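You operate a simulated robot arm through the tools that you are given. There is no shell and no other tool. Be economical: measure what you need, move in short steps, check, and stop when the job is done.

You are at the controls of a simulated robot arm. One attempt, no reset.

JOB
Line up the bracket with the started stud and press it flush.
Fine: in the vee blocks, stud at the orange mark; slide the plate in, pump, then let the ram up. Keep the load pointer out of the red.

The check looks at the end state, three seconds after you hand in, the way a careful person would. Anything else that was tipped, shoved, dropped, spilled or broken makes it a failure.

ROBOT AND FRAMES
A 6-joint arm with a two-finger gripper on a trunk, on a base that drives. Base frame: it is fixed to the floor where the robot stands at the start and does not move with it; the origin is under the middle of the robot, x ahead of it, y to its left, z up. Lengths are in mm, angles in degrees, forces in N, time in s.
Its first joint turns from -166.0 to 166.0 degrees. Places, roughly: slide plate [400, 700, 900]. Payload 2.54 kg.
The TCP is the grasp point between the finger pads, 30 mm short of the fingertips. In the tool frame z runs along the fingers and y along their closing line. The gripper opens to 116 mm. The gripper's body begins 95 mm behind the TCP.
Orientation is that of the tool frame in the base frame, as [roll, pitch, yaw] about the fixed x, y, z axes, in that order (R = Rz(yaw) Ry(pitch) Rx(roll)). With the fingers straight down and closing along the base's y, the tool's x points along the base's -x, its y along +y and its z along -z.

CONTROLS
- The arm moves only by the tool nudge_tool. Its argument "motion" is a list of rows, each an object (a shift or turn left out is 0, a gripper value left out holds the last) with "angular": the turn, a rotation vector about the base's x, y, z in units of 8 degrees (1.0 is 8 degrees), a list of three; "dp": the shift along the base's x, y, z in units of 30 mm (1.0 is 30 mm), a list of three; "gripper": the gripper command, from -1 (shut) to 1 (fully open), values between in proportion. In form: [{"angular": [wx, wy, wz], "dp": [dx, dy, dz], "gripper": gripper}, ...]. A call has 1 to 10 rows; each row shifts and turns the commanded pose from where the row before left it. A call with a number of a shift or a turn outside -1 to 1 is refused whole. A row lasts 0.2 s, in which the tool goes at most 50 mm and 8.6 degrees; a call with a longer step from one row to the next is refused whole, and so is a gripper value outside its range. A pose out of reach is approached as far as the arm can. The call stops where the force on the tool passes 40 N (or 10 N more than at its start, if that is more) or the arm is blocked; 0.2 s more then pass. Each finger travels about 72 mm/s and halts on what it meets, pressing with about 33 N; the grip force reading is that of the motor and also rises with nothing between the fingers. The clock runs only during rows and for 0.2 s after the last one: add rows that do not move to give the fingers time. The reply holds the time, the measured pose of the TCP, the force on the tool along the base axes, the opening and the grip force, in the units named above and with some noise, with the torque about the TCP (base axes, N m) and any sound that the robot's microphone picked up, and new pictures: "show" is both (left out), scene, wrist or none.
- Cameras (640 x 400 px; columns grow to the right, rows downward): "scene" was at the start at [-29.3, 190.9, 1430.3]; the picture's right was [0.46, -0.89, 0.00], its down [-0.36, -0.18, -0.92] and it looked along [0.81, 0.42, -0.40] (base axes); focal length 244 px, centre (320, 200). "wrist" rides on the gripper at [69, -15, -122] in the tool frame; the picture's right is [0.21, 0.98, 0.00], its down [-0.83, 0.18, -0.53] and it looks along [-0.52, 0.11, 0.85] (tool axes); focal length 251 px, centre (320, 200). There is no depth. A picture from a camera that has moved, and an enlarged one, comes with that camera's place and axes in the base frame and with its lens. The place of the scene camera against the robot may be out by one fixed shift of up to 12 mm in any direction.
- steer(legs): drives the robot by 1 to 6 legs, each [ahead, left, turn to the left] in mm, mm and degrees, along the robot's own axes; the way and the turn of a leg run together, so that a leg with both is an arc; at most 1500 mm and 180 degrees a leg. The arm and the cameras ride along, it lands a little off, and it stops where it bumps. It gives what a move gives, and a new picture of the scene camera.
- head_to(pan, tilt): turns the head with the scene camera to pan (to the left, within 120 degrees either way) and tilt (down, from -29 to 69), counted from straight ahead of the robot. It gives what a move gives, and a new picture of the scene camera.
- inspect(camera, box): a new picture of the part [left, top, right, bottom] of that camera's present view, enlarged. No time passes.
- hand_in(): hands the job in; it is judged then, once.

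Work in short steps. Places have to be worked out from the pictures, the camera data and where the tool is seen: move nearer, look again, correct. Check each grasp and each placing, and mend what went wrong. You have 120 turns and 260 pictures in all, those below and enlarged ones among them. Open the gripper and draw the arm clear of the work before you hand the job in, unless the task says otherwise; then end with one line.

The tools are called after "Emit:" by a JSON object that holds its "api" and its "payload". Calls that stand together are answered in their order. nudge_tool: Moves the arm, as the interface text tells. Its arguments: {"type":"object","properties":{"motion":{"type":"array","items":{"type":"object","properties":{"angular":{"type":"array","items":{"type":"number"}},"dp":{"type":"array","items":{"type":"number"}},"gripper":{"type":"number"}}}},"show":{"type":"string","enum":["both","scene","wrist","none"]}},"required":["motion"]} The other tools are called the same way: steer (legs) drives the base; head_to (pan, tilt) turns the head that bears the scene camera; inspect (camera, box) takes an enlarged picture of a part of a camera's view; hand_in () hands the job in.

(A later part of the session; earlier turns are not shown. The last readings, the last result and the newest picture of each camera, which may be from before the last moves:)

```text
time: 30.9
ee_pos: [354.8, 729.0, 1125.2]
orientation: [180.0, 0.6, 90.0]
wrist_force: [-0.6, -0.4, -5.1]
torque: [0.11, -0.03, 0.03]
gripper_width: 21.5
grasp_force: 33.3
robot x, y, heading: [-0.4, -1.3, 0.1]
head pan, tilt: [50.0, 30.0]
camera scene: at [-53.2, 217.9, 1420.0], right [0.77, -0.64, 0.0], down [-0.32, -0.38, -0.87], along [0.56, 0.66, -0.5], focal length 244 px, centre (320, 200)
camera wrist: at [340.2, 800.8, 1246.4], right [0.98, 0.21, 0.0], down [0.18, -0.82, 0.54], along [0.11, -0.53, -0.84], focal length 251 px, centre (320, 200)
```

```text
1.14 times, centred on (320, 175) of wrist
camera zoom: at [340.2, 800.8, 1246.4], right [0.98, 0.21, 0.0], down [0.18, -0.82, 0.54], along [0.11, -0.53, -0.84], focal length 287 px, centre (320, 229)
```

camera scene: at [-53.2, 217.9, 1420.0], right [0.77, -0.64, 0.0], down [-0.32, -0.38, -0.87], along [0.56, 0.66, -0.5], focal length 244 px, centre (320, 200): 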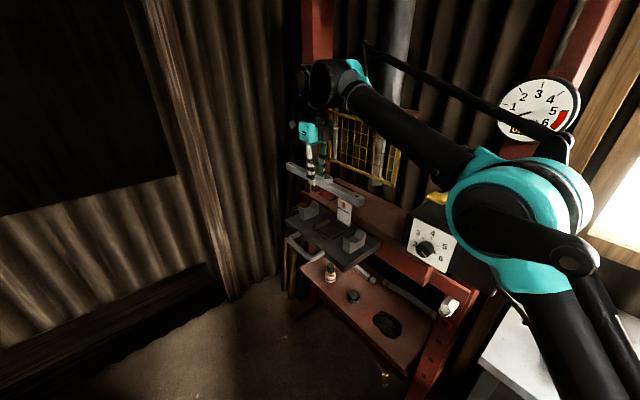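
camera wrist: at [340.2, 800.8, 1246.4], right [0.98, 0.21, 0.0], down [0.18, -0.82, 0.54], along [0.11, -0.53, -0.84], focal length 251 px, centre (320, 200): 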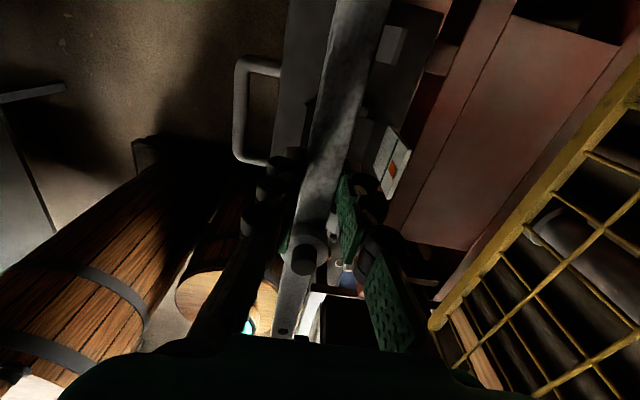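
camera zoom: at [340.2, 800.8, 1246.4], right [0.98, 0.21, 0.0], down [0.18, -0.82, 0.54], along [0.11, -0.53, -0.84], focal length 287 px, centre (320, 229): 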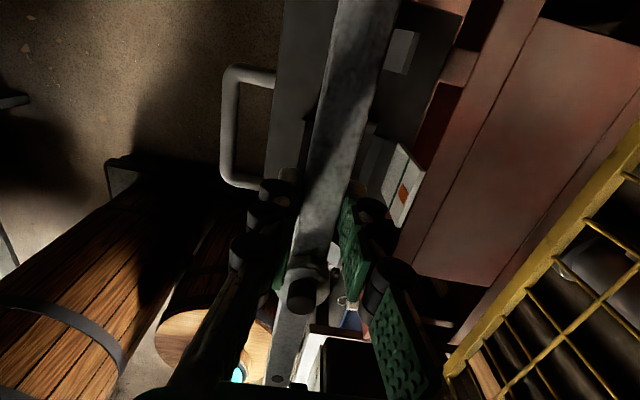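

Excellent view from the scene camera. I enlarge the vees and mark, and the stud.

Emit:
{"api": "inspect", "payload": {"camera": "scene", "box": [300, 195, 372, 255]}}

Emit:
{"api": "inspect", "payload": {"camera": "scene", "box": [284, 155, 364, 215]}}

Emit:
{"api": "inspect", "payload": {"camera": "wrist", "box": [320, 10, 460, 220]}}

```text
6.67 times, centred on (336, 225) of scene
camera zoom: at [-53.2, 217.9, 1420.0], right [0.77, -0.64, 0.0], down [-0.32, -0.38, -0.87], along [0.56, 0.66, -0.5], focal length 1630 px, centre (213, 33)
```

zoom: 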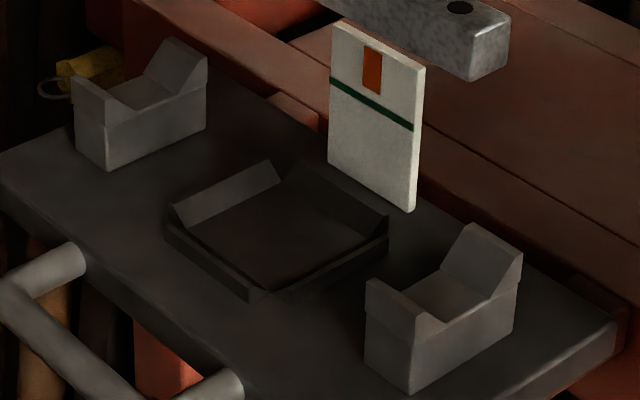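

```text
6.67 times, centred on (324, 185) of scene
camera zoom: at [-53.2, 217.9, 1420.0], right [0.77, -0.64, 0.0], down [-0.32, -0.38, -0.87], along [0.56, 0.66, -0.5], focal length 1630 px, centre (293, 300)
```

zoom: 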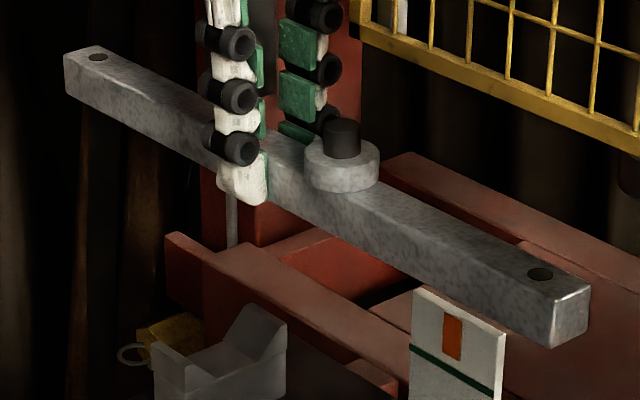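

```text
1.90 times, centred on (390, 115) of wrist
camera zoom: at [340.2, 800.8, 1246.4], right [0.98, 0.21, 0.0], down [0.18, -0.82, 0.54], along [0.11, -0.53, -0.84], focal length 479 px, centre (187, 362)
```

zoom: 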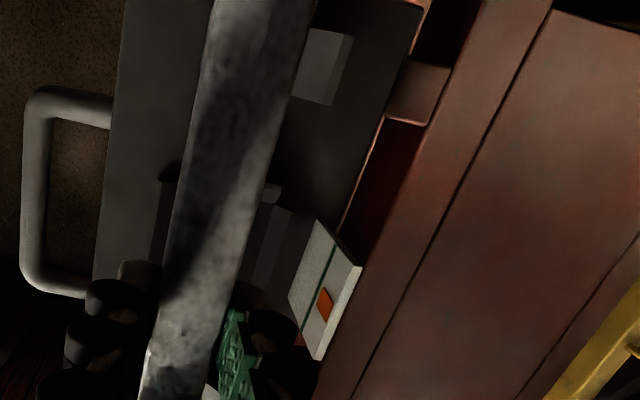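

Mark triangulates to (445,696,989), vees centred x≈378 at y≈586 and 805. I move over x=378, TCP y≈739 and lower to about 25 mm above the vees.

Emit:
{"api": "nudge_tool", "payload": {"motion": [{"dp": [0.4, 0.16, -0.5]}, {"dp": [0.4, 0.17, -0.5]}, {"dp": [0, 0, -1]}, {"dp": [0, 0, -1]}, {"dp": [0, 0, -0.7]}, {"dp": [0, 0, 0]}]}}

Emit:
{"api": "inspect", "payload": {"camera": "scene", "box": [290, 175, 380, 255]}}

Emit:
{"api": "inspect", "payload": {"camera": "wrist", "box": [260, 0, 420, 110]}}

```text
time: 32.4
ee_pos: [376.6, 741.9, 1014.3]
orientation: [-180.0, 0.8, 89.9]
wrist_force: [0.2, -0.2, -6.5]
torque: [0.08, -0.01, 0.0]
gripper_width: 21.4
grasp_force: 33.4
robot x, y, heading: [-2.0, 0.6, 0.2]
head pan, tilt: [50.0, 30.0]
camera scene: at [-53.1, 218.0, 1420.0], right [0.77, -0.64, 0.0], down [-0.32, -0.38, -0.87], along [0.56, 0.66, -0.5], focal length 244 px, centre (320, 200)
camera wrist: at [362.4, 812.9, 1136.2], right [0.98, 0.21, 0.0], down [0.18, -0.82, 0.54], along [0.11, -0.53, -0.84], focal length 251 px, centre (320, 200)
```

scene: 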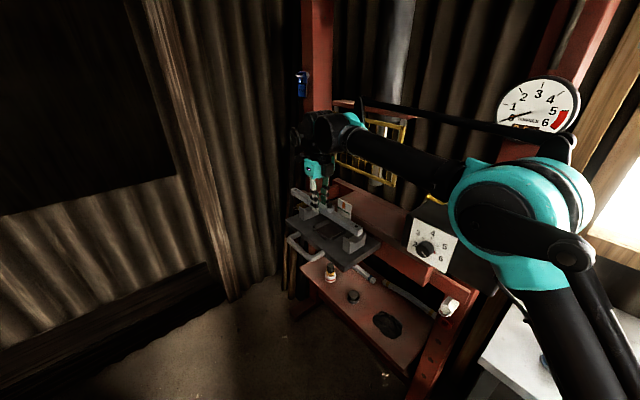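
wrist: 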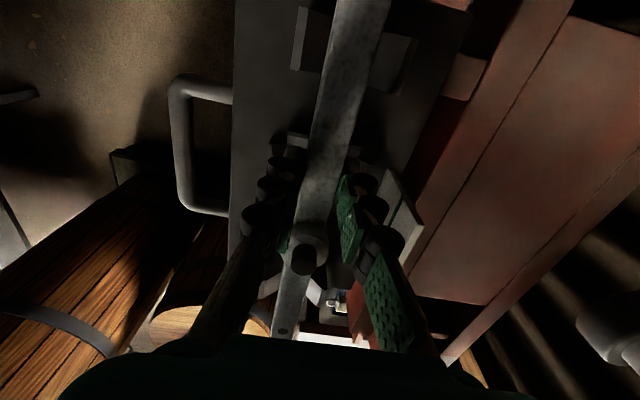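

```text
5.00 times, centred on (335, 215) of scene
camera zoom: at [-53.1, 218.0, 1420.0], right [0.77, -0.64, 0.0], down [-0.32, -0.38, -0.87], along [0.56, 0.66, -0.5], focal length 1222 px, centre (245, 125)
```

zoom: 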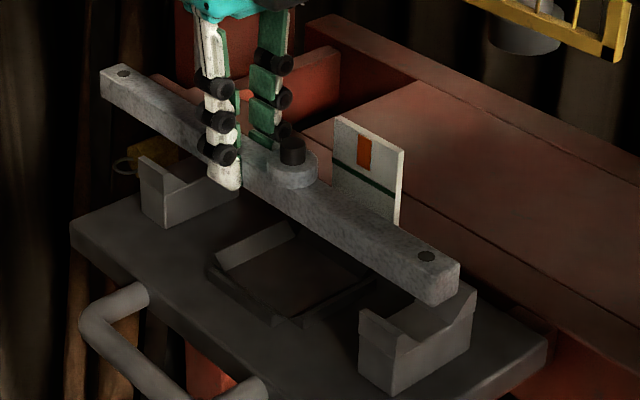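

```text
3.64 times, centred on (340, 55) of wrist
camera zoom: at [362.4, 812.9, 1136.2], right [0.98, 0.21, 0.0], down [0.18, -0.82, 0.54], along [0.11, -0.53, -0.84], focal length 914 px, centre (247, 727)
```

zoom: 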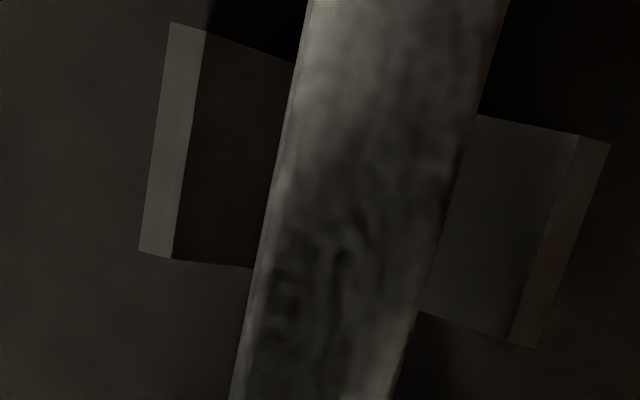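

Bar lies about 6 mm to −x of the vee centre; I correct and lower gently to contact.

Emit:
{"api": "nudge_tool", "payload": {"motion": [{"dp": [0.2, 0, -0.3]}, {"dp": [0, 0, -0.3]}, {"dp": [0, 0, -0.3]}, {"dp": [0, 0, 0]}], "show": "wrist"}}

Emit:
{"api": "inspect", "payload": {"camera": "scene", "box": [290, 175, 380, 255]}}

```text
time: 33.4
ee_pos: [381.5, 741.5, 985.4]
orientation: [-180.0, 0.6, 90.0]
wrist_force: [0.8, 0.9, -1.5]
torque: [0.48, 0.05, -0.03]
gripper_width: 21.3
grasp_force: 32.5
robot x, y, heading: [-2.7, 2.3, 0.2]
head pan, tilt: [50.0, 30.0]
camera wrist: at [367.8, 812.8, 1107.8], right [0.98, 0.21, 0.0], down [0.18, -0.82, 0.54], along [0.11, -0.53, -0.84], focal length 251 px, centre (320, 200)
```

wrist: 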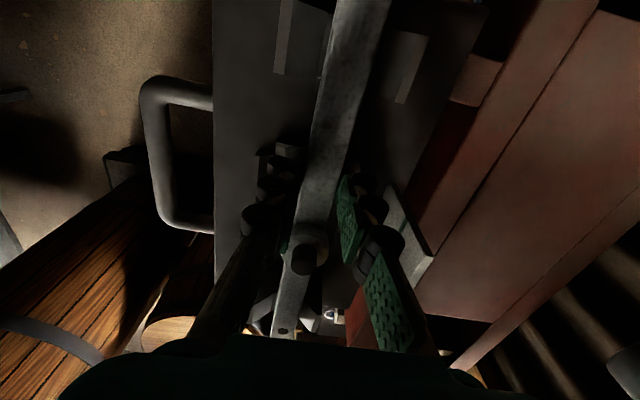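

```text
5.00 times, centred on (335, 215) of scene
camera zoom: at [-53.2, 217.9, 1420.0], right [0.77, -0.64, 0.0], down [-0.32, -0.38, -0.87], along [0.56, 0.66, -0.5], focal length 1222 px, centre (245, 125)
```

zoom: 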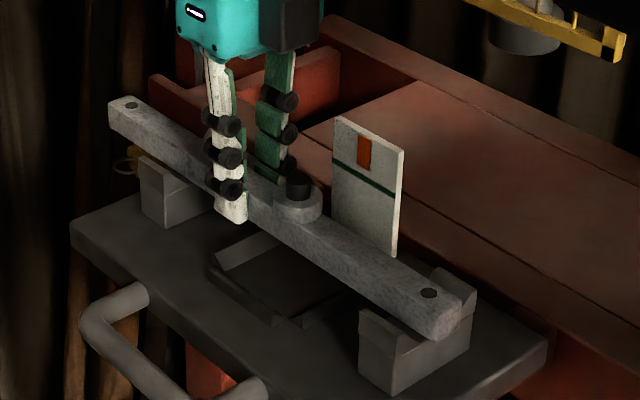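

The far (+y) end has begun to touch. Lower in small steps.

Emit:
{"api": "nudge_tool", "payload": {"motion": [{"dp": [0, 0, -0.1]}, {"dp": [0, 0, 0]}], "show": "none"}}

Emit:
{"api": "inspect", "payload": {"camera": "scene", "box": [295, 180, 370, 250]}}

```text
time: 34.0
ee_pos: [380.8, 741.4, 985.2]
orientation: [180.0, 0.7, 90.0]
wrist_force: [5.2, 6.6, 33.4]
torque: [0.22, -0.11, -0.01]
gripper_width: 21.7
grasp_force: 33.2
robot x, y, heading: [-2.7, 1.7, 0.1]
head pan, tilt: [50.0, 30.0]
```

```text
5.71 times, centred on (332, 215) of scene
camera zoom: at [-53.6, 217.0, 1420.2], right [0.77, -0.64, 0.0], down [-0.32, -0.38, -0.87], along [0.56, 0.66, -0.5], focal length 1397 px, centre (249, 114)
```

zoom: 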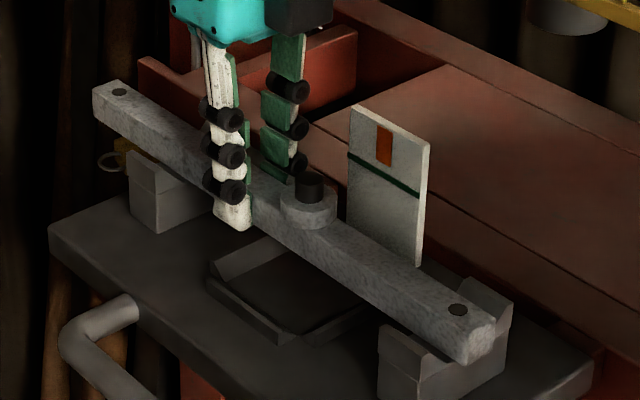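

Firmly seated (33 N up). I ease the push and open the fingers a little, then rise.

Emit:
{"api": "nudge_tool", "payload": {"motion": [{"dp": [0, 0, 0.1]}, {"dp": [0, 0, 0]}, {"dp": [0, 0, 0], "gripper": -0.35}, {"dp": [0, 0, 0], "gripper": -0.25}, {"dp": [0, 0, 0]}, {"dp": [0, 0, 0.5]}, {"dp": [0, 0, 1]}, {"dp": [0, 0, 1]}, {"dp": [0, 0, 1]}, {"dp": [0, 0, 0]}]}}

Emit:
{"api": "inspect", "payload": {"camera": "scene", "box": [295, 180, 370, 250]}}

Emit:
{"api": "inspect", "payload": {"camera": "wrist", "box": [240, 20, 460, 360]}}

```text
time: 36.1
ee_pos: [380.8, 741.8, 1091.4]
orientation: [180.0, 0.7, 89.9]
wrist_force: [-0.5, 0.1, 0.9]
torque: [0.0, 0.02, 0.02]
gripper_width: 43.5
grasp_force: 0.0
robot x, y, heading: [-0.6, 0.4, 0.0]
head pan, tilt: [50.0, 30.0]
camera scene: at [-53.4, 217.7, 1420.1], right [0.77, -0.64, 0.0], down [-0.32, -0.38, -0.87], along [0.56, 0.66, -0.5], focal length 244 px, centre (320, 200)
camera wrist: at [367.5, 813.0, 1212.7], right [0.98, 0.21, 0.0], down [0.18, -0.82, 0.54], along [0.11, -0.53, -0.84], focal length 251 px, centre (320, 200)
```

scene: 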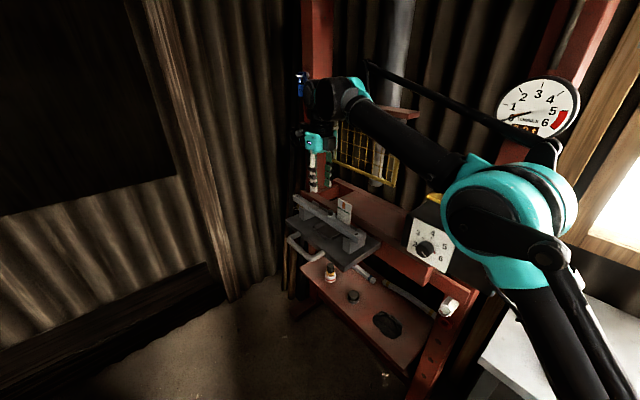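
wrist: 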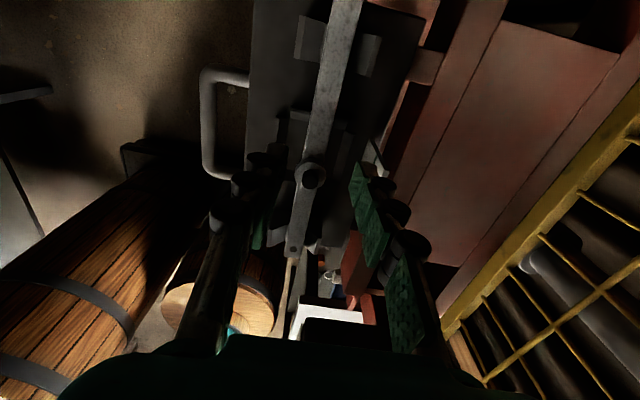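

```text
5.71 times, centred on (332, 215) of scene
camera zoom: at [-53.4, 217.7, 1420.1], right [0.77, -0.64, 0.0], down [-0.32, -0.38, -0.87], along [0.56, 0.66, -0.5], focal length 1397 px, centre (249, 114)
```

zoom: 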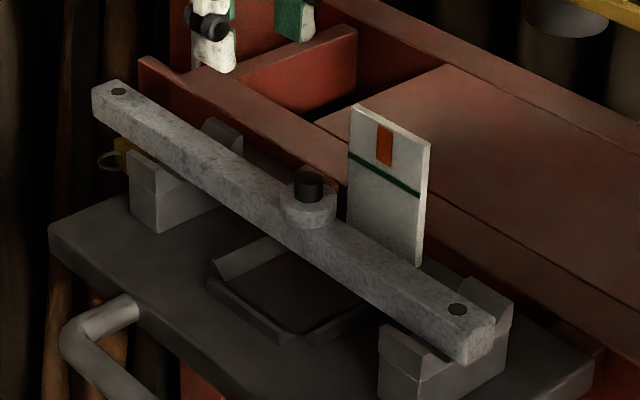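

```text
1.18 times, centred on (350, 190) of wrist
camera zoom: at [367.5, 813.0, 1212.7], right [0.98, 0.21, 0.0], down [0.18, -0.82, 0.54], along [0.11, -0.53, -0.84], focal length 296 px, centre (285, 212)
```

zoom: 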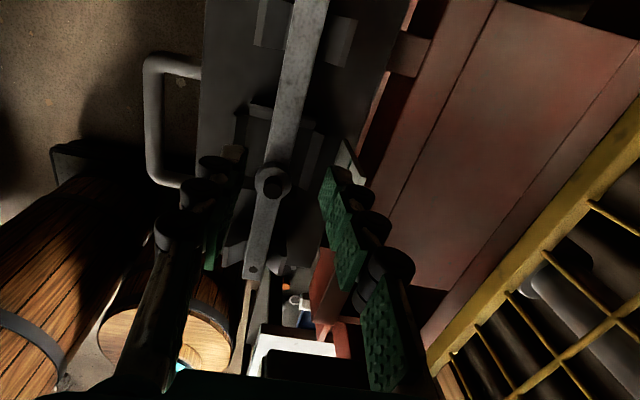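

Bar released and resting in both vees. To verify stud versus mark, I turn the wrist camera to look along +x from y≈696.

Emit:
{"api": "nudge_tool", "payload": {"motion": [{"dp": [-0.4, 0, 0.3], "angular": [0, 0, 1]}, {"dp": [-0.4, 0, 0.3], "angular": [0, 0, 1]}, {"dp": [-0.4, -0.15, 0], "angular": [0, 0, 1]}, {"dp": [-0.4, -0.15, 0], "angular": [0, 0, 1]}, {"dp": [-0.4, -0.15, 0], "angular": [0, 0, 1]}, {"dp": [-0.4, -0.15, 0], "angular": [0, 0, 1]}, {"dp": [-0.4, -0.15, 0], "angular": [0, 0, 1]}, {"dp": [-0.4, -0.15, 0], "angular": [0, 0, 1]}, {"dp": [-0.4, -0.15, 0], "angular": [0, 0, 1]}, {"dp": [-0.4, 0, 0], "angular": [0, 0, 1]}], "show": "none"}}

Emit:
{"api": "nudge_tool", "payload": {"motion": [{"dp": [0, 0, -0.3], "angular": [0, 0, 1]}, {"dp": [0, 0, -0.3], "angular": [0, 0, 0.25], "gripper": 0.8}, {"dp": [0, 0, 0]}, {"dp": [0, 0, 0]}], "show": "wrist"}}

Emit:
{"api": "inspect", "payload": {"camera": "wrist", "box": [230, 60, 450, 240]}}

```text
time: 38.4
ee_pos: [262.8, 710.0, 1109.0]
orientation: [180.0, 0.7, 170.0]
wrist_force: [0.3, 0.2, -0.4]
torque: [0.03, 0.02, -0.02]
gripper_width: 43.4
grasp_force: 0.1
robot x, y, heading: [2.4, -1.2, 0.1]
head pan, tilt: [50.0, 30.0]
```

```text
time: 39.4
ee_pos: [262.8, 709.5, 1091.1]
orientation: [180.0, 0.7, -180.0]
wrist_force: [0.8, 0.7, -0.1]
torque: [0.0, 0.03, -0.01]
gripper_width: 104.4
grasp_force: 0.1
robot x, y, heading: [1.9, 2.4, -0.1]
head pan, tilt: [50.0, 30.0]
camera wrist: at [192.7, 695.9, 1212.6], right [-0.21, 0.98, 0.0], down [0.82, 0.18, 0.54], along [0.53, 0.11, -0.84], focal length 251 px, centre (320, 200)
```

wrist: 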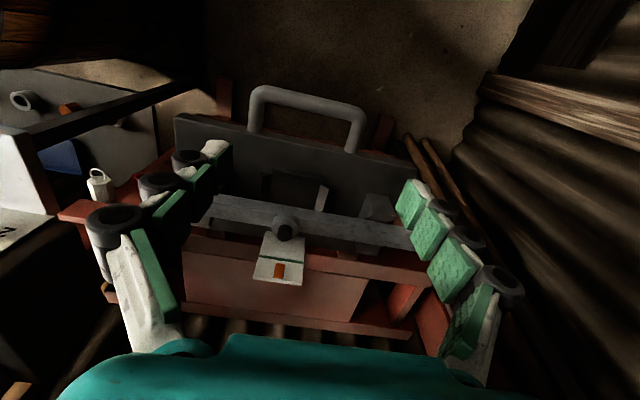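

```text
2.22 times, centred on (340, 150) of wrist
camera zoom: at [192.7, 695.9, 1212.6], right [-0.21, 0.98, 0.0], down [0.82, 0.18, 0.54], along [0.53, 0.11, -0.84], focal length 559 px, centre (276, 311)
```

zoom: 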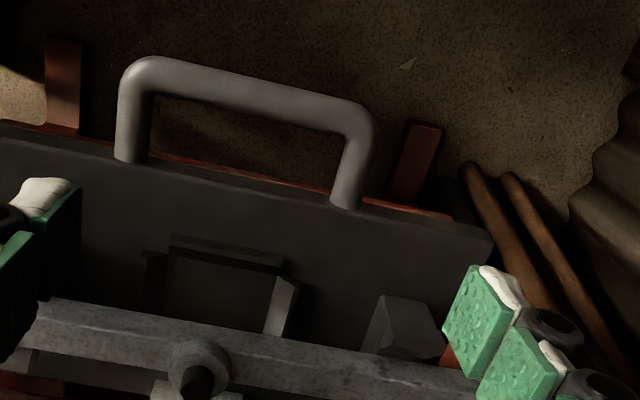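

Emit:
{"api": "inspect", "payload": {"camera": "wrist", "box": [230, 190, 350, 290]}}

```text
4.00 times, centred on (290, 240) of wrist
camera zoom: at [192.7, 695.9, 1212.6], right [-0.21, 0.98, 0.0], down [0.82, 0.18, 0.54], along [0.53, 0.11, -0.84], focal length 1006 px, centre (440, 40)
```

zoom: 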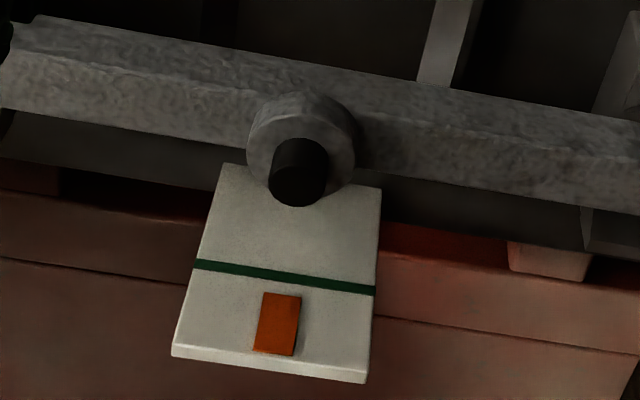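

Stud and orange mark both compute to y≈696 within about 1 mm — well aligned. Next I slide the plate in by pushing its handle (outer bar near (256,691,~908)); I close the gripper, tilt it a bit and come down in front of the handle.

Emit:
{"api": "nudge_tool", "payload": {"motion": [{"dp": [-0.8, -0.2, 0], "angular": [0, -1, 0], "gripper": -1}, {"dp": [-0.8, -0.2, 0], "angular": [0, -1, 0]}, {"dp": [-0.8, -0.2, 0], "angular": [0, -1, 0]}, {"dp": [0, 0, -1]}, {"dp": [0, 0, -1]}, {"dp": [0, 0, -1]}, {"dp": [0, 0, -1]}, {"dp": [0, 0, 0]}]}}

Emit:
{"api": "inspect", "payload": {"camera": "scene", "box": [270, 170, 390, 290]}}

```text
time: 41.1
ee_pos: [190.4, 691.9, 971.4]
orientation: [179.9, 24.7, 179.8]
wrist_force: [0.5, -0.3, -0.5]
torque: [0.0, 0.02, -0.02]
gripper_width: 0.0
grasp_force: 28.9
robot x, y, heading: [0.9, 0.3, -0.0]
head pan, tilt: [50.0, 30.0]
camera scene: at [-53.3, 217.8, 1420.0], right [0.77, -0.64, 0.0], down [-0.32, -0.38, -0.87], along [0.56, 0.66, -0.5], focal length 244 px, centre (320, 200)
camera wrist: at [78.3, 678.2, 1053.4], right [-0.19, 0.98, -0.09], down [0.53, 0.18, 0.83], along [0.83, 0.11, -0.55], focal length 251 px, centre (320, 200)
```

scene: 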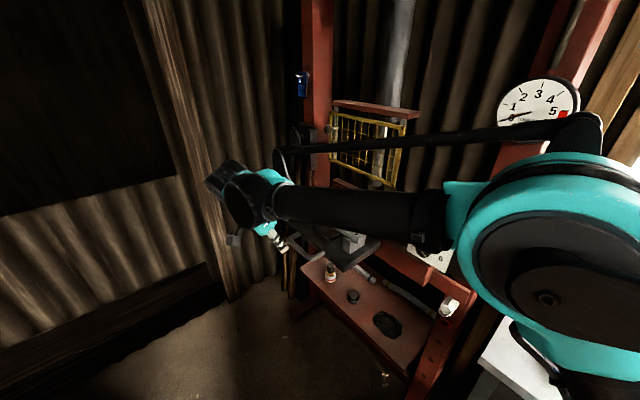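
wrist: 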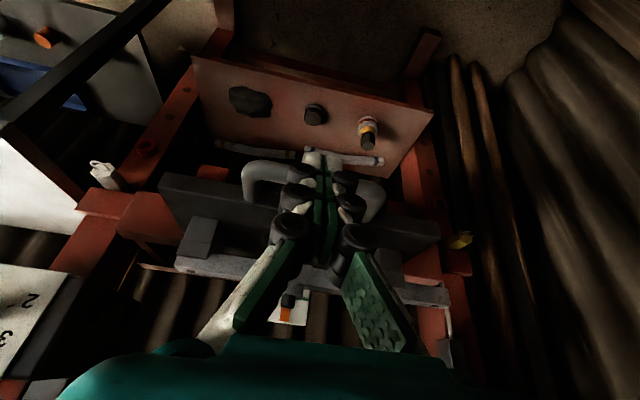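

```text
3.33 times, centred on (330, 230) of scene
camera zoom: at [-53.3, 217.8, 1420.0], right [0.77, -0.64, 0.0], down [-0.32, -0.38, -0.87], along [0.56, 0.66, -0.5], focal length 815 px, centre (287, 100)
```

zoom: 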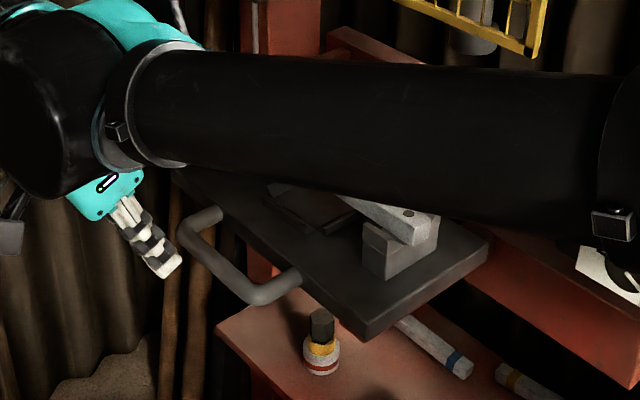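

Handle bar centre at about z≈898, x≈256. I lower the closed fingers in front of it and push +x slowly.

Emit:
{"api": "nudge_tool", "payload": {"motion": [{"dp": [0, 0, -0.7]}, {"dp": [0, 0, -0.7]}, {"dp": [0, 0, -0.7]}, {"dp": [0.5, 0, 0]}, {"dp": [0.4, 0, 0]}, {"dp": [0, 0, 0]}]}}

Emit:
{"api": "inspect", "payload": {"camera": "scene", "box": [270, 200, 350, 290]}}

```text
time: 42.5
ee_pos: [218.9, 690.6, 907.0]
orientation: [-179.9, 24.6, -179.9]
wrist_force: [-0.2, 0.3, 0.3]
torque: [-0.02, 0.02, 0.0]
gripper_width: 0.0
grasp_force: 28.1
robot x, y, heading: [1.3, -0.7, 0.2]
head pan, tilt: [50.0, 30.0]
camera scene: at [-53.3, 217.8, 1420.0], right [0.77, -0.64, 0.0], down [-0.32, -0.38, -0.87], along [0.56, 0.66, -0.5], focal length 244 px, centre (320, 200)
camera wrist: at [105.2, 676.5, 989.4], right [-0.19, 0.98, -0.09], down [0.53, 0.18, 0.83], along [0.83, 0.11, -0.55], focal length 251 px, centre (320, 200)
```

scene: 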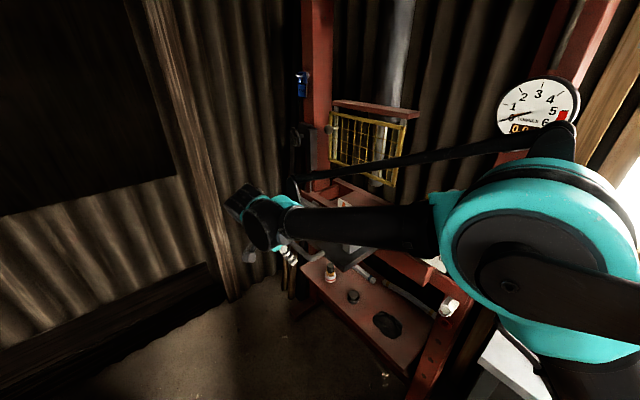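
wrist: 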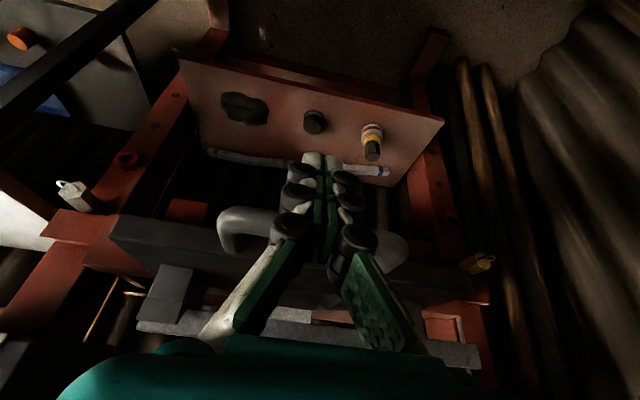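

```text
4.44 times, centred on (310, 245) of scene
camera zoom: at [-53.3, 217.8, 1420.0], right [0.77, -0.64, 0.0], down [-0.32, -0.38, -0.87], along [0.56, 0.66, -0.5], focal length 1086 px, centre (364, 0)
```

zoom: 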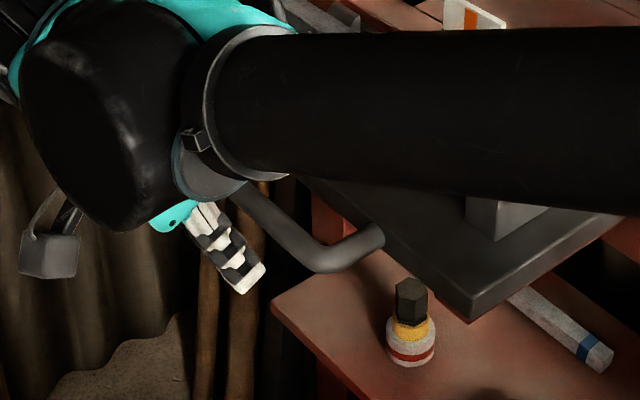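

Not yet touching. I push on in short steps watching force.

Emit:
{"api": "nudge_tool", "payload": {"motion": [{"dp": [0.4, 0, 0]}, {"dp": [0.4, 0, 0]}, {"dp": [0.4, 0, 0]}, {"dp": [0.4, 0, 0]}, {"dp": [0, 0, 0]}]}}

```text
time: 43.8
ee_pos: [265.4, 690.0, 909.6]
orientation: [179.9, 24.6, 180.0]
wrist_force: [0.6, 0.0, -0.1]
torque: [0.0, 0.0, 0.03]
gripper_width: 0.0
grasp_force: 28.7
robot x, y, heading: [2.0, 3.6, -0.0]
head pan, tilt: [50.0, 30.0]
camera scene: at [-53.2, 217.8, 1420.0], right [0.77, -0.64, 0.0], down [-0.32, -0.38, -0.87], along [0.56, 0.66, -0.5], focal length 244 px, centre (320, 200)
camera wrist: at [152.2, 676.7, 991.1], right [-0.19, 0.98, -0.09], down [0.53, 0.18, 0.83], along [0.83, 0.11, -0.55], focal length 251 px, centre (320, 200)
```

scene: 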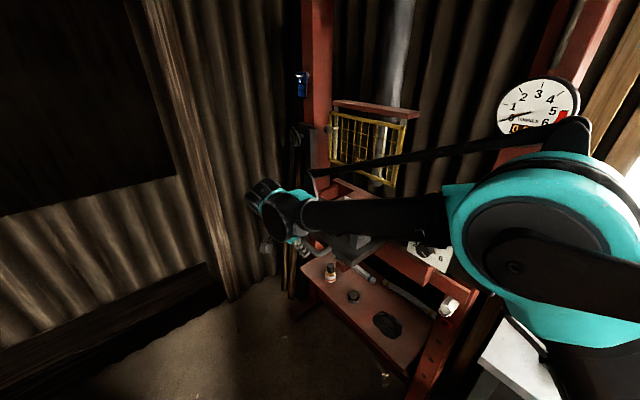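
wrist: 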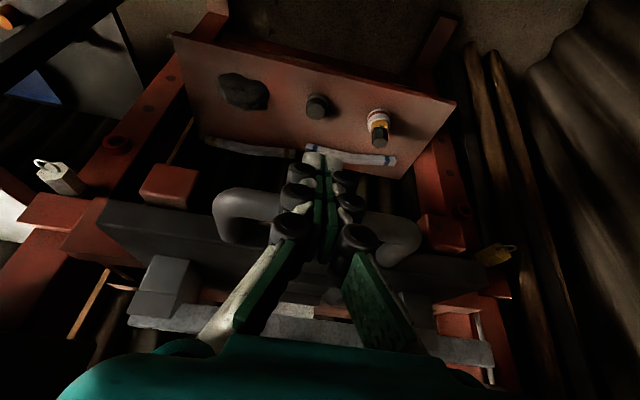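

Force still zero; look closer at whether the plate moves or the fingers pass over.

Emit:
{"api": "inspect", "payload": {"camera": "scene", "box": [270, 200, 380, 290]}}

Emit:
{"api": "inspect", "payload": {"camera": "wrist", "box": [180, 120, 460, 320]}}

```text
4.44 times, centred on (325, 245) of scene
camera zoom: at [-53.2, 217.8, 1420.0], right [0.77, -0.64, 0.0], down [-0.32, -0.38, -0.87], along [0.56, 0.66, -0.5], focal length 1086 px, centre (298, 0)
```

zoom: 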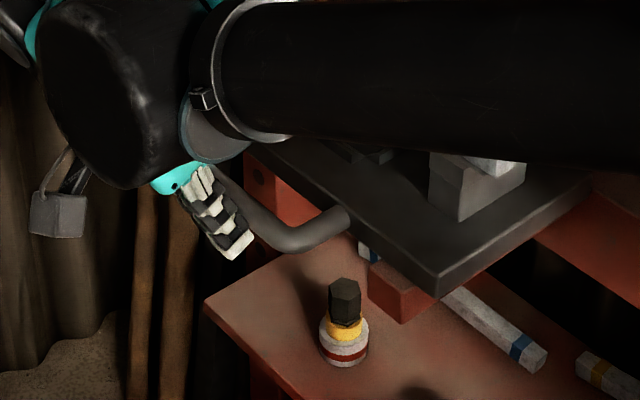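

```text
2.00 times, centred on (320, 220) of wrist
camera zoom: at [152.2, 676.7, 991.1], right [-0.19, 0.98, -0.09], down [0.53, 0.18, 0.83], along [0.83, 0.11, -0.55], focal length 503 px, centre (320, 160)
```

zoom: 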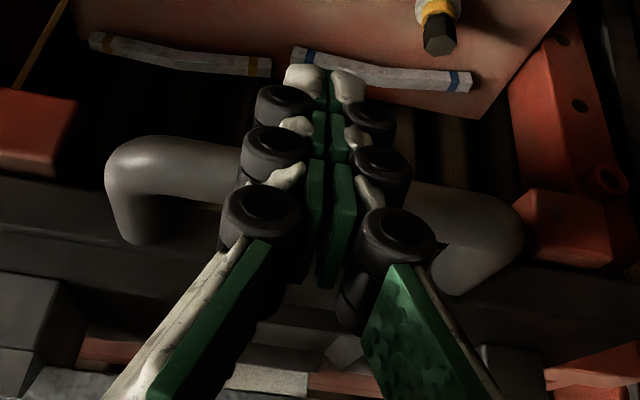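

The plate is moving with the handle. Continue pushing.

Emit:
{"api": "nudge_tool", "payload": {"motion": [{"dp": [0.4, 0, 0]}, {"dp": [0.4, 0, 0]}, {"dp": [0.4, 0, 0]}, {"dp": [0.4, 0, 0]}, {"dp": [0.4, 0, 0]}, {"dp": [0.4, 0, 0]}, {"dp": [0.2, 0, 0]}, {"dp": [0, 0, 0]}]}}

Emit:
{"api": "inspect", "payload": {"camera": "scene", "box": [270, 160, 430, 290]}}

```text
time: 45.5
ee_pos: [344.6, 692.4, 908.1]
orientation: [180.0, 24.7, 179.9]
wrist_force: [-1.0, -0.1, -0.2]
torque: [0.02, -0.06, 0.01]
gripper_width: 0.0
grasp_force: 29.1
robot x, y, heading: [1.2, 2.6, 0.0]
head pan, tilt: [50.0, 30.0]
camera scene: at [-53.2, 217.8, 1420.0], right [0.77, -0.64, 0.0], down [-0.32, -0.38, -0.87], along [0.56, 0.66, -0.5], focal length 244 px, centre (320, 200)
camera wrist: at [231.8, 677.8, 990.0], right [-0.19, 0.98, -0.09], down [0.53, 0.18, 0.83], along [0.83, 0.11, -0.55], focal length 251 px, centre (320, 200)
```

scene: 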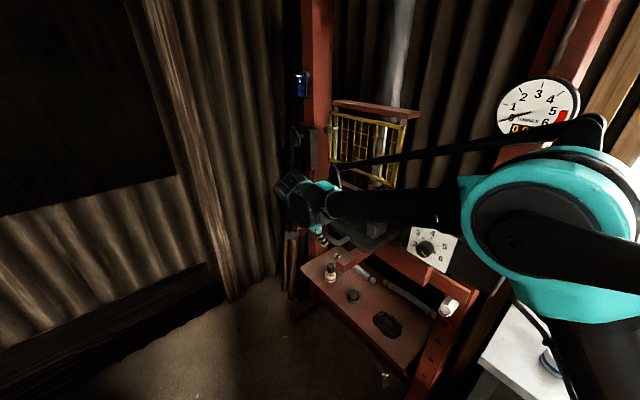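
wrist: 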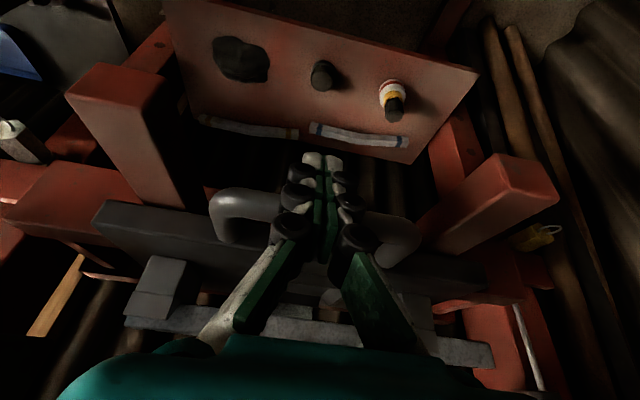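

```text
3.08 times, centred on (350, 225) of scene
camera zoom: at [-53.2, 217.8, 1420.0], right [0.77, -0.64, 0.0], down [-0.32, -0.38, -0.87], along [0.56, 0.66, -0.5], focal length 752 px, centre (228, 123)
```

zoom: 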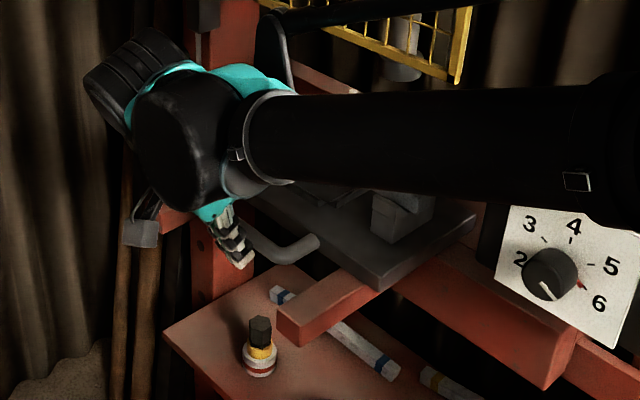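

Going smoothly. Push on about 80 mm more.

Emit:
{"api": "nudge_tool", "payload": {"motion": [{"dp": [0.4, 0, 0]}, {"dp": [0.4, 0, 0]}, {"dp": [0.4, 0, 0]}, {"dp": [0.4, 0, 0]}, {"dp": [0.4, 0, 0]}, {"dp": [0.3, 0, 0]}, {"dp": [0.3, 0, 0]}, {"dp": [0, 0, 0]}]}}

Emit:
{"api": "inspect", "payload": {"camera": "scene", "box": [270, 160, 430, 290]}}

```text
time: 47.4
ee_pos: [422.4, 691.1, 908.8]
orientation: [180.0, 24.7, 179.9]
wrist_force: [0.3, -0.1, -0.4]
torque: [0.0, 0.0, 0.03]
gripper_width: 0.0
grasp_force: 28.1
robot x, y, heading: [-0.8, -1.7, -0.1]
head pan, tilt: [50.0, 30.0]
camera scene: at [-53.2, 217.8, 1420.0], right [0.77, -0.64, 0.0], down [-0.32, -0.38, -0.87], along [0.56, 0.66, -0.5], focal length 244 px, centre (320, 200)
camera wrist: at [309.6, 676.6, 991.0], right [-0.19, 0.98, -0.09], down [0.53, 0.18, 0.83], along [0.83, 0.11, -0.55], focal length 251 px, centre (320, 200)
```

scene: 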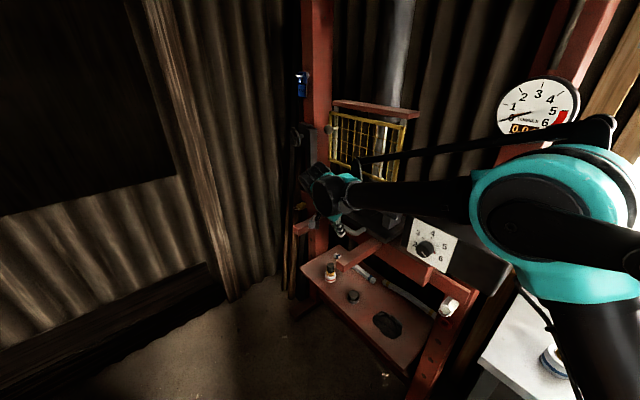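
wrist: 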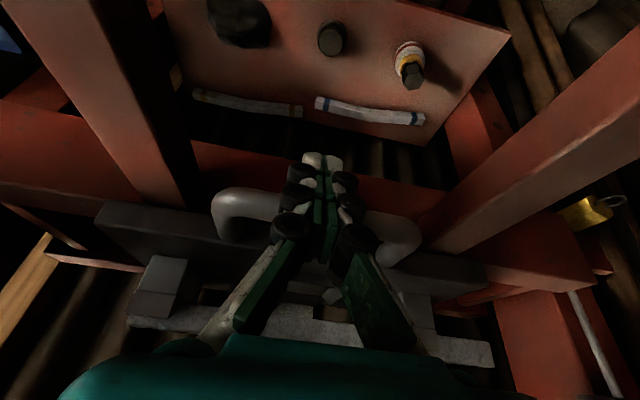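

```text
3.08 times, centred on (350, 225) of scene
camera zoom: at [-53.2, 217.8, 1420.0], right [0.77, -0.64, 0.0], down [-0.32, -0.38, -0.87], along [0.56, 0.66, -0.5], focal length 752 px, centre (228, 123)
```

zoom: 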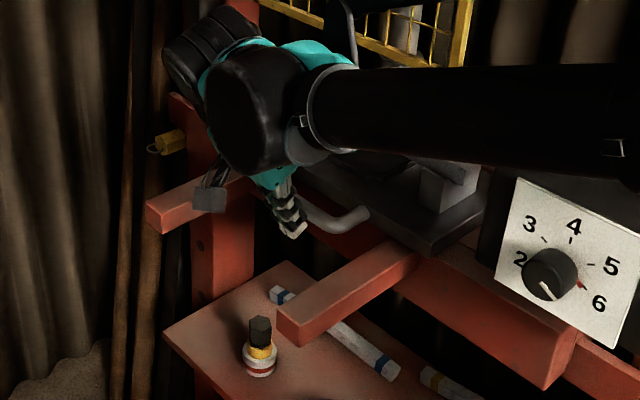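

About 35 mm should remain; push in finer steps and watch force.

Emit:
{"api": "nudge_tool", "payload": {"motion": [{"dp": [0.25, 0, 0]}, {"dp": [0.25, 0, 0]}, {"dp": [0.25, 0, 0]}, {"dp": [0, 0, 0]}]}}

Emit:
{"api": "inspect", "payload": {"camera": "wrist", "box": [180, 120, 460, 320]}}

```text
time: 48.4
ee_pos: [442.8, 692.2, 908.1]
orientation: [180.0, 24.8, 179.9]
wrist_force: [-0.3, 0.2, -0.4]
torque: [0.03, -0.03, -0.02]
gripper_width: 0.0
grasp_force: 28.6
robot x, y, heading: [1.1, 0.2, -0.0]
head pan, tilt: [50.0, 30.0]
camera scene: at [-53.3, 217.8, 1420.0], right [0.77, -0.64, 0.0], down [-0.32, -0.38, -0.87], along [0.56, 0.66, -0.5], focal length 244 px, centre (320, 200)
camera wrist: at [330.8, 677.7, 990.9], right [-0.19, 0.98, -0.09], down [0.53, 0.18, 0.83], along [0.83, 0.11, -0.55], focal length 251 px, centre (320, 200)
```

scene: 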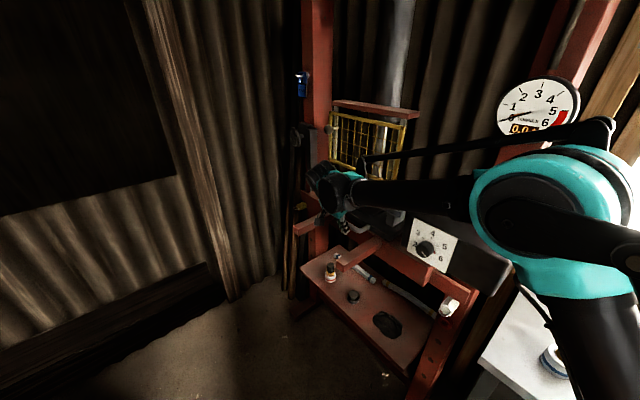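
wrist: 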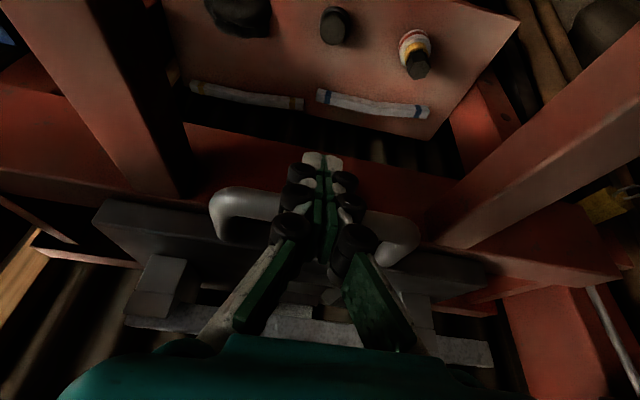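

```text
2.00 times, centred on (320, 220) of wrist
camera zoom: at [330.8, 677.7, 990.9], right [-0.19, 0.98, -0.09], down [0.53, 0.18, 0.83], along [0.83, 0.11, -0.55], focal length 503 px, centre (320, 160)
```

zoom: 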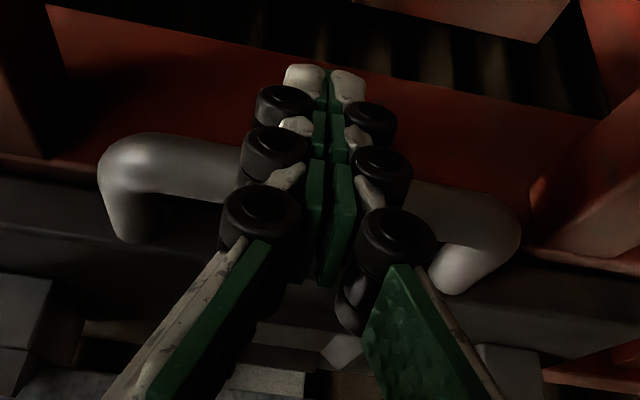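

No stop reached; continue in small steps until it meets a stop.

Emit:
{"api": "nudge_tool", "payload": {"motion": [{"dp": [0.2, 0, 0]}, {"dp": [0.2, 0, 0]}, {"dp": [0.2, 0, 0]}, {"dp": [0.2, 0, 0]}, {"dp": [0, 0, 0]}]}}

Emit:
{"api": "inspect", "payload": {"camera": "wrist", "box": [180, 120, 460, 320]}}

```text
time: 49.3
ee_pos: [458.1, 691.7, 908.2]
orientation: [-179.9, 24.3, -179.8]
wrist_force: [-3.3, -1.2, -2.0]
torque: [-0.03, -0.01, 0.0]
gripper_width: 6.1
grasp_force: 28.8
robot x, y, heading: [0.1, 1.6, 0.1]
head pan, tilt: [50.0, 30.0]
stopped in row 4: the force on the tool passed its limit at 45 N (the readings are from after the stop); the commanded pose is now the measured one
camera scene: at [-53.9, 217.7, 1420.0], right [0.77, -0.64, 0.0], down [-0.32, -0.38, -0.87], along [0.56, 0.66, -0.5], focal length 244 px, centre (320, 200)
camera wrist: at [345.7, 677.6, 990.7], right [-0.2, 0.98, -0.09], down [0.53, 0.18, 0.83], along [0.82, 0.12, -0.56], focal length 251 px, centre (320, 200)
```

scene: 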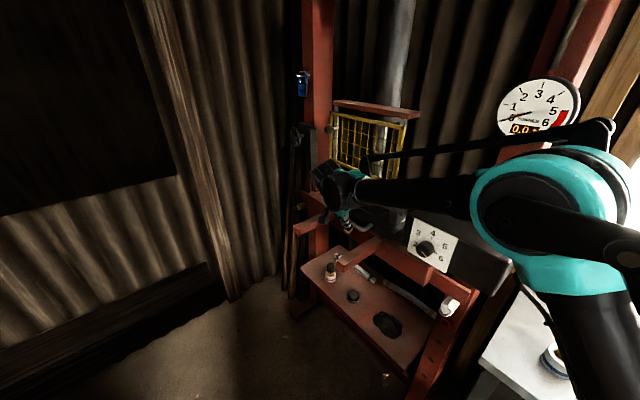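
wrist: 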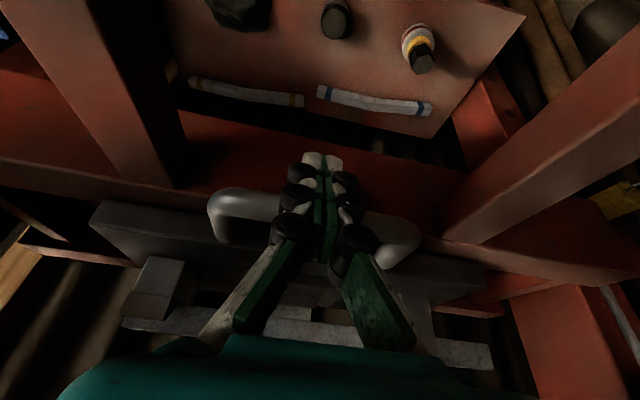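

```text
2.00 times, centred on (320, 220) of wrist
camera zoom: at [345.7, 677.6, 990.7], right [-0.2, 0.98, -0.09], down [0.53, 0.18, 0.83], along [0.82, 0.12, -0.56], focal length 503 px, centre (320, 160)
```

zoom: 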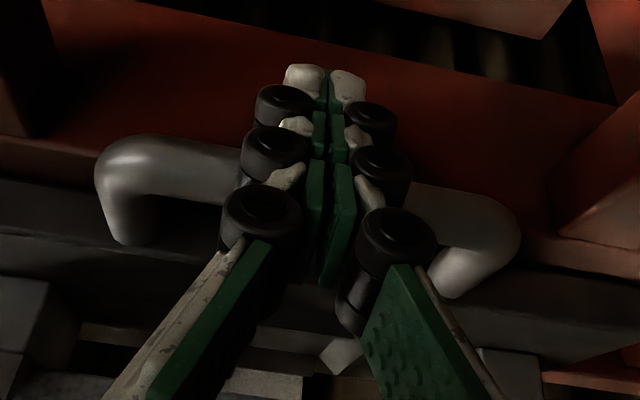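

A stop at 45 N. I back off from the handle and raise the arm clear to view.

Emit:
{"api": "nudge_tool", "payload": {"motion": [{"dp": [-0.5, 0, 0]}, {"dp": [-1, 0, 0]}, {"dp": [-1, 0, 0]}, {"dp": [-1, 0, 0]}, {"dp": [-1, 0, 0.5]}, {"dp": [-1, 0, 1]}, {"dp": [-1, 0, 1]}, {"dp": [-1, -0.5, 1]}, {"dp": [0, 0, 0]}]}}

Emit:
{"api": "inspect", "payload": {"camera": "wrist", "box": [180, 120, 460, 320]}}

Emit:
{"api": "inspect", "payload": {"camera": "scene", "box": [290, 90, 440, 290]}}

```text
time: 51.3
ee_pos: [232.4, 678.5, 1013.8]
orientation: [-179.8, 24.3, -179.8]
wrist_force: [-0.7, 0.5, -0.1]
torque: [0.03, -0.01, 0.01]
gripper_width: 0.0
grasp_force: 28.2
robot x, y, heading: [-0.4, 1.6, 0.0]
head pan, tilt: [50.0, 30.0]
camera scene: at [-53.8, 217.7, 1420.0], right [0.77, -0.64, 0.0], down [-0.32, -0.38, -0.87], along [0.56, 0.66, -0.5], focal length 244 px, centre (320, 200)
camera wrist: at [120.5, 661.8, 1096.8], right [-0.2, 0.98, -0.09], down [0.53, 0.18, 0.83], along [0.82, 0.12, -0.56], focal length 251 px, centre (320, 200)
```

scene: 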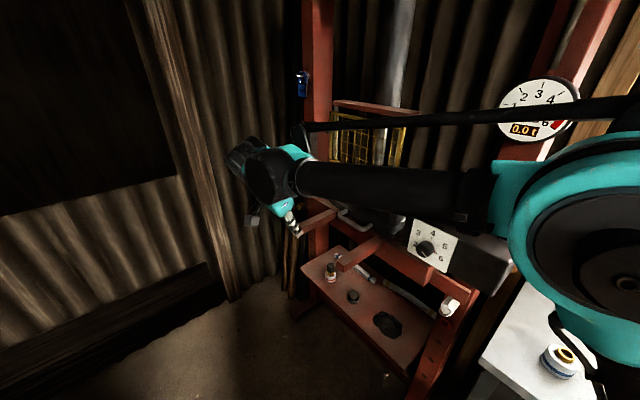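
wrist: 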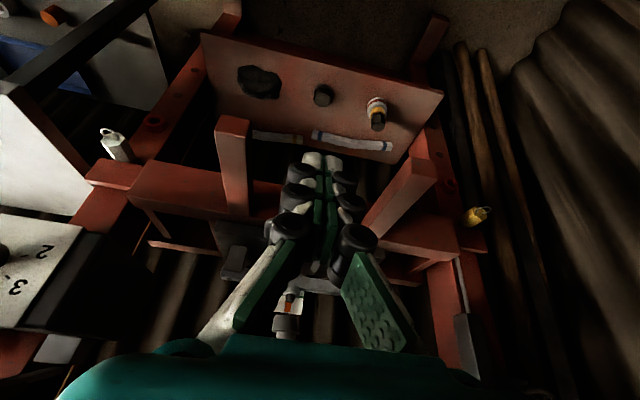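

```text
2.00 times, centred on (320, 220) of wrist
camera zoom: at [120.5, 661.8, 1096.8], right [-0.2, 0.98, -0.09], down [0.53, 0.18, 0.83], along [0.82, 0.12, -0.56], focal length 503 px, centre (320, 160)
```

zoom: 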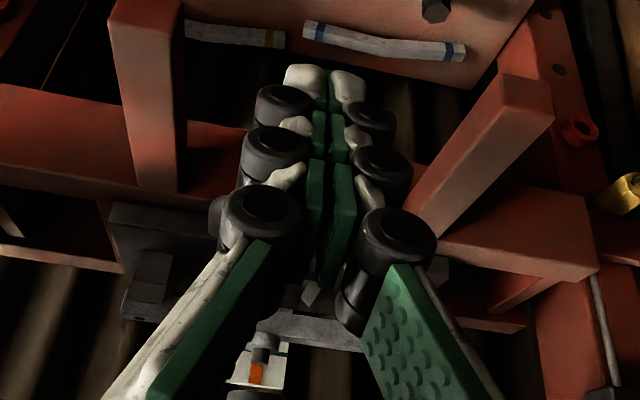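

```text
2.00 times, centred on (365, 190) of scene
camera zoom: at [-53.8, 217.7, 1420.0], right [0.77, -0.64, 0.0], down [-0.32, -0.38, -0.87], along [0.56, 0.66, -0.5], focal length 489 px, centre (230, 220)
```

zoom: 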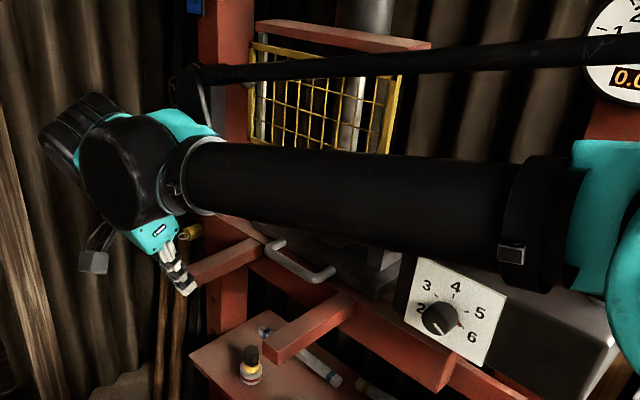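

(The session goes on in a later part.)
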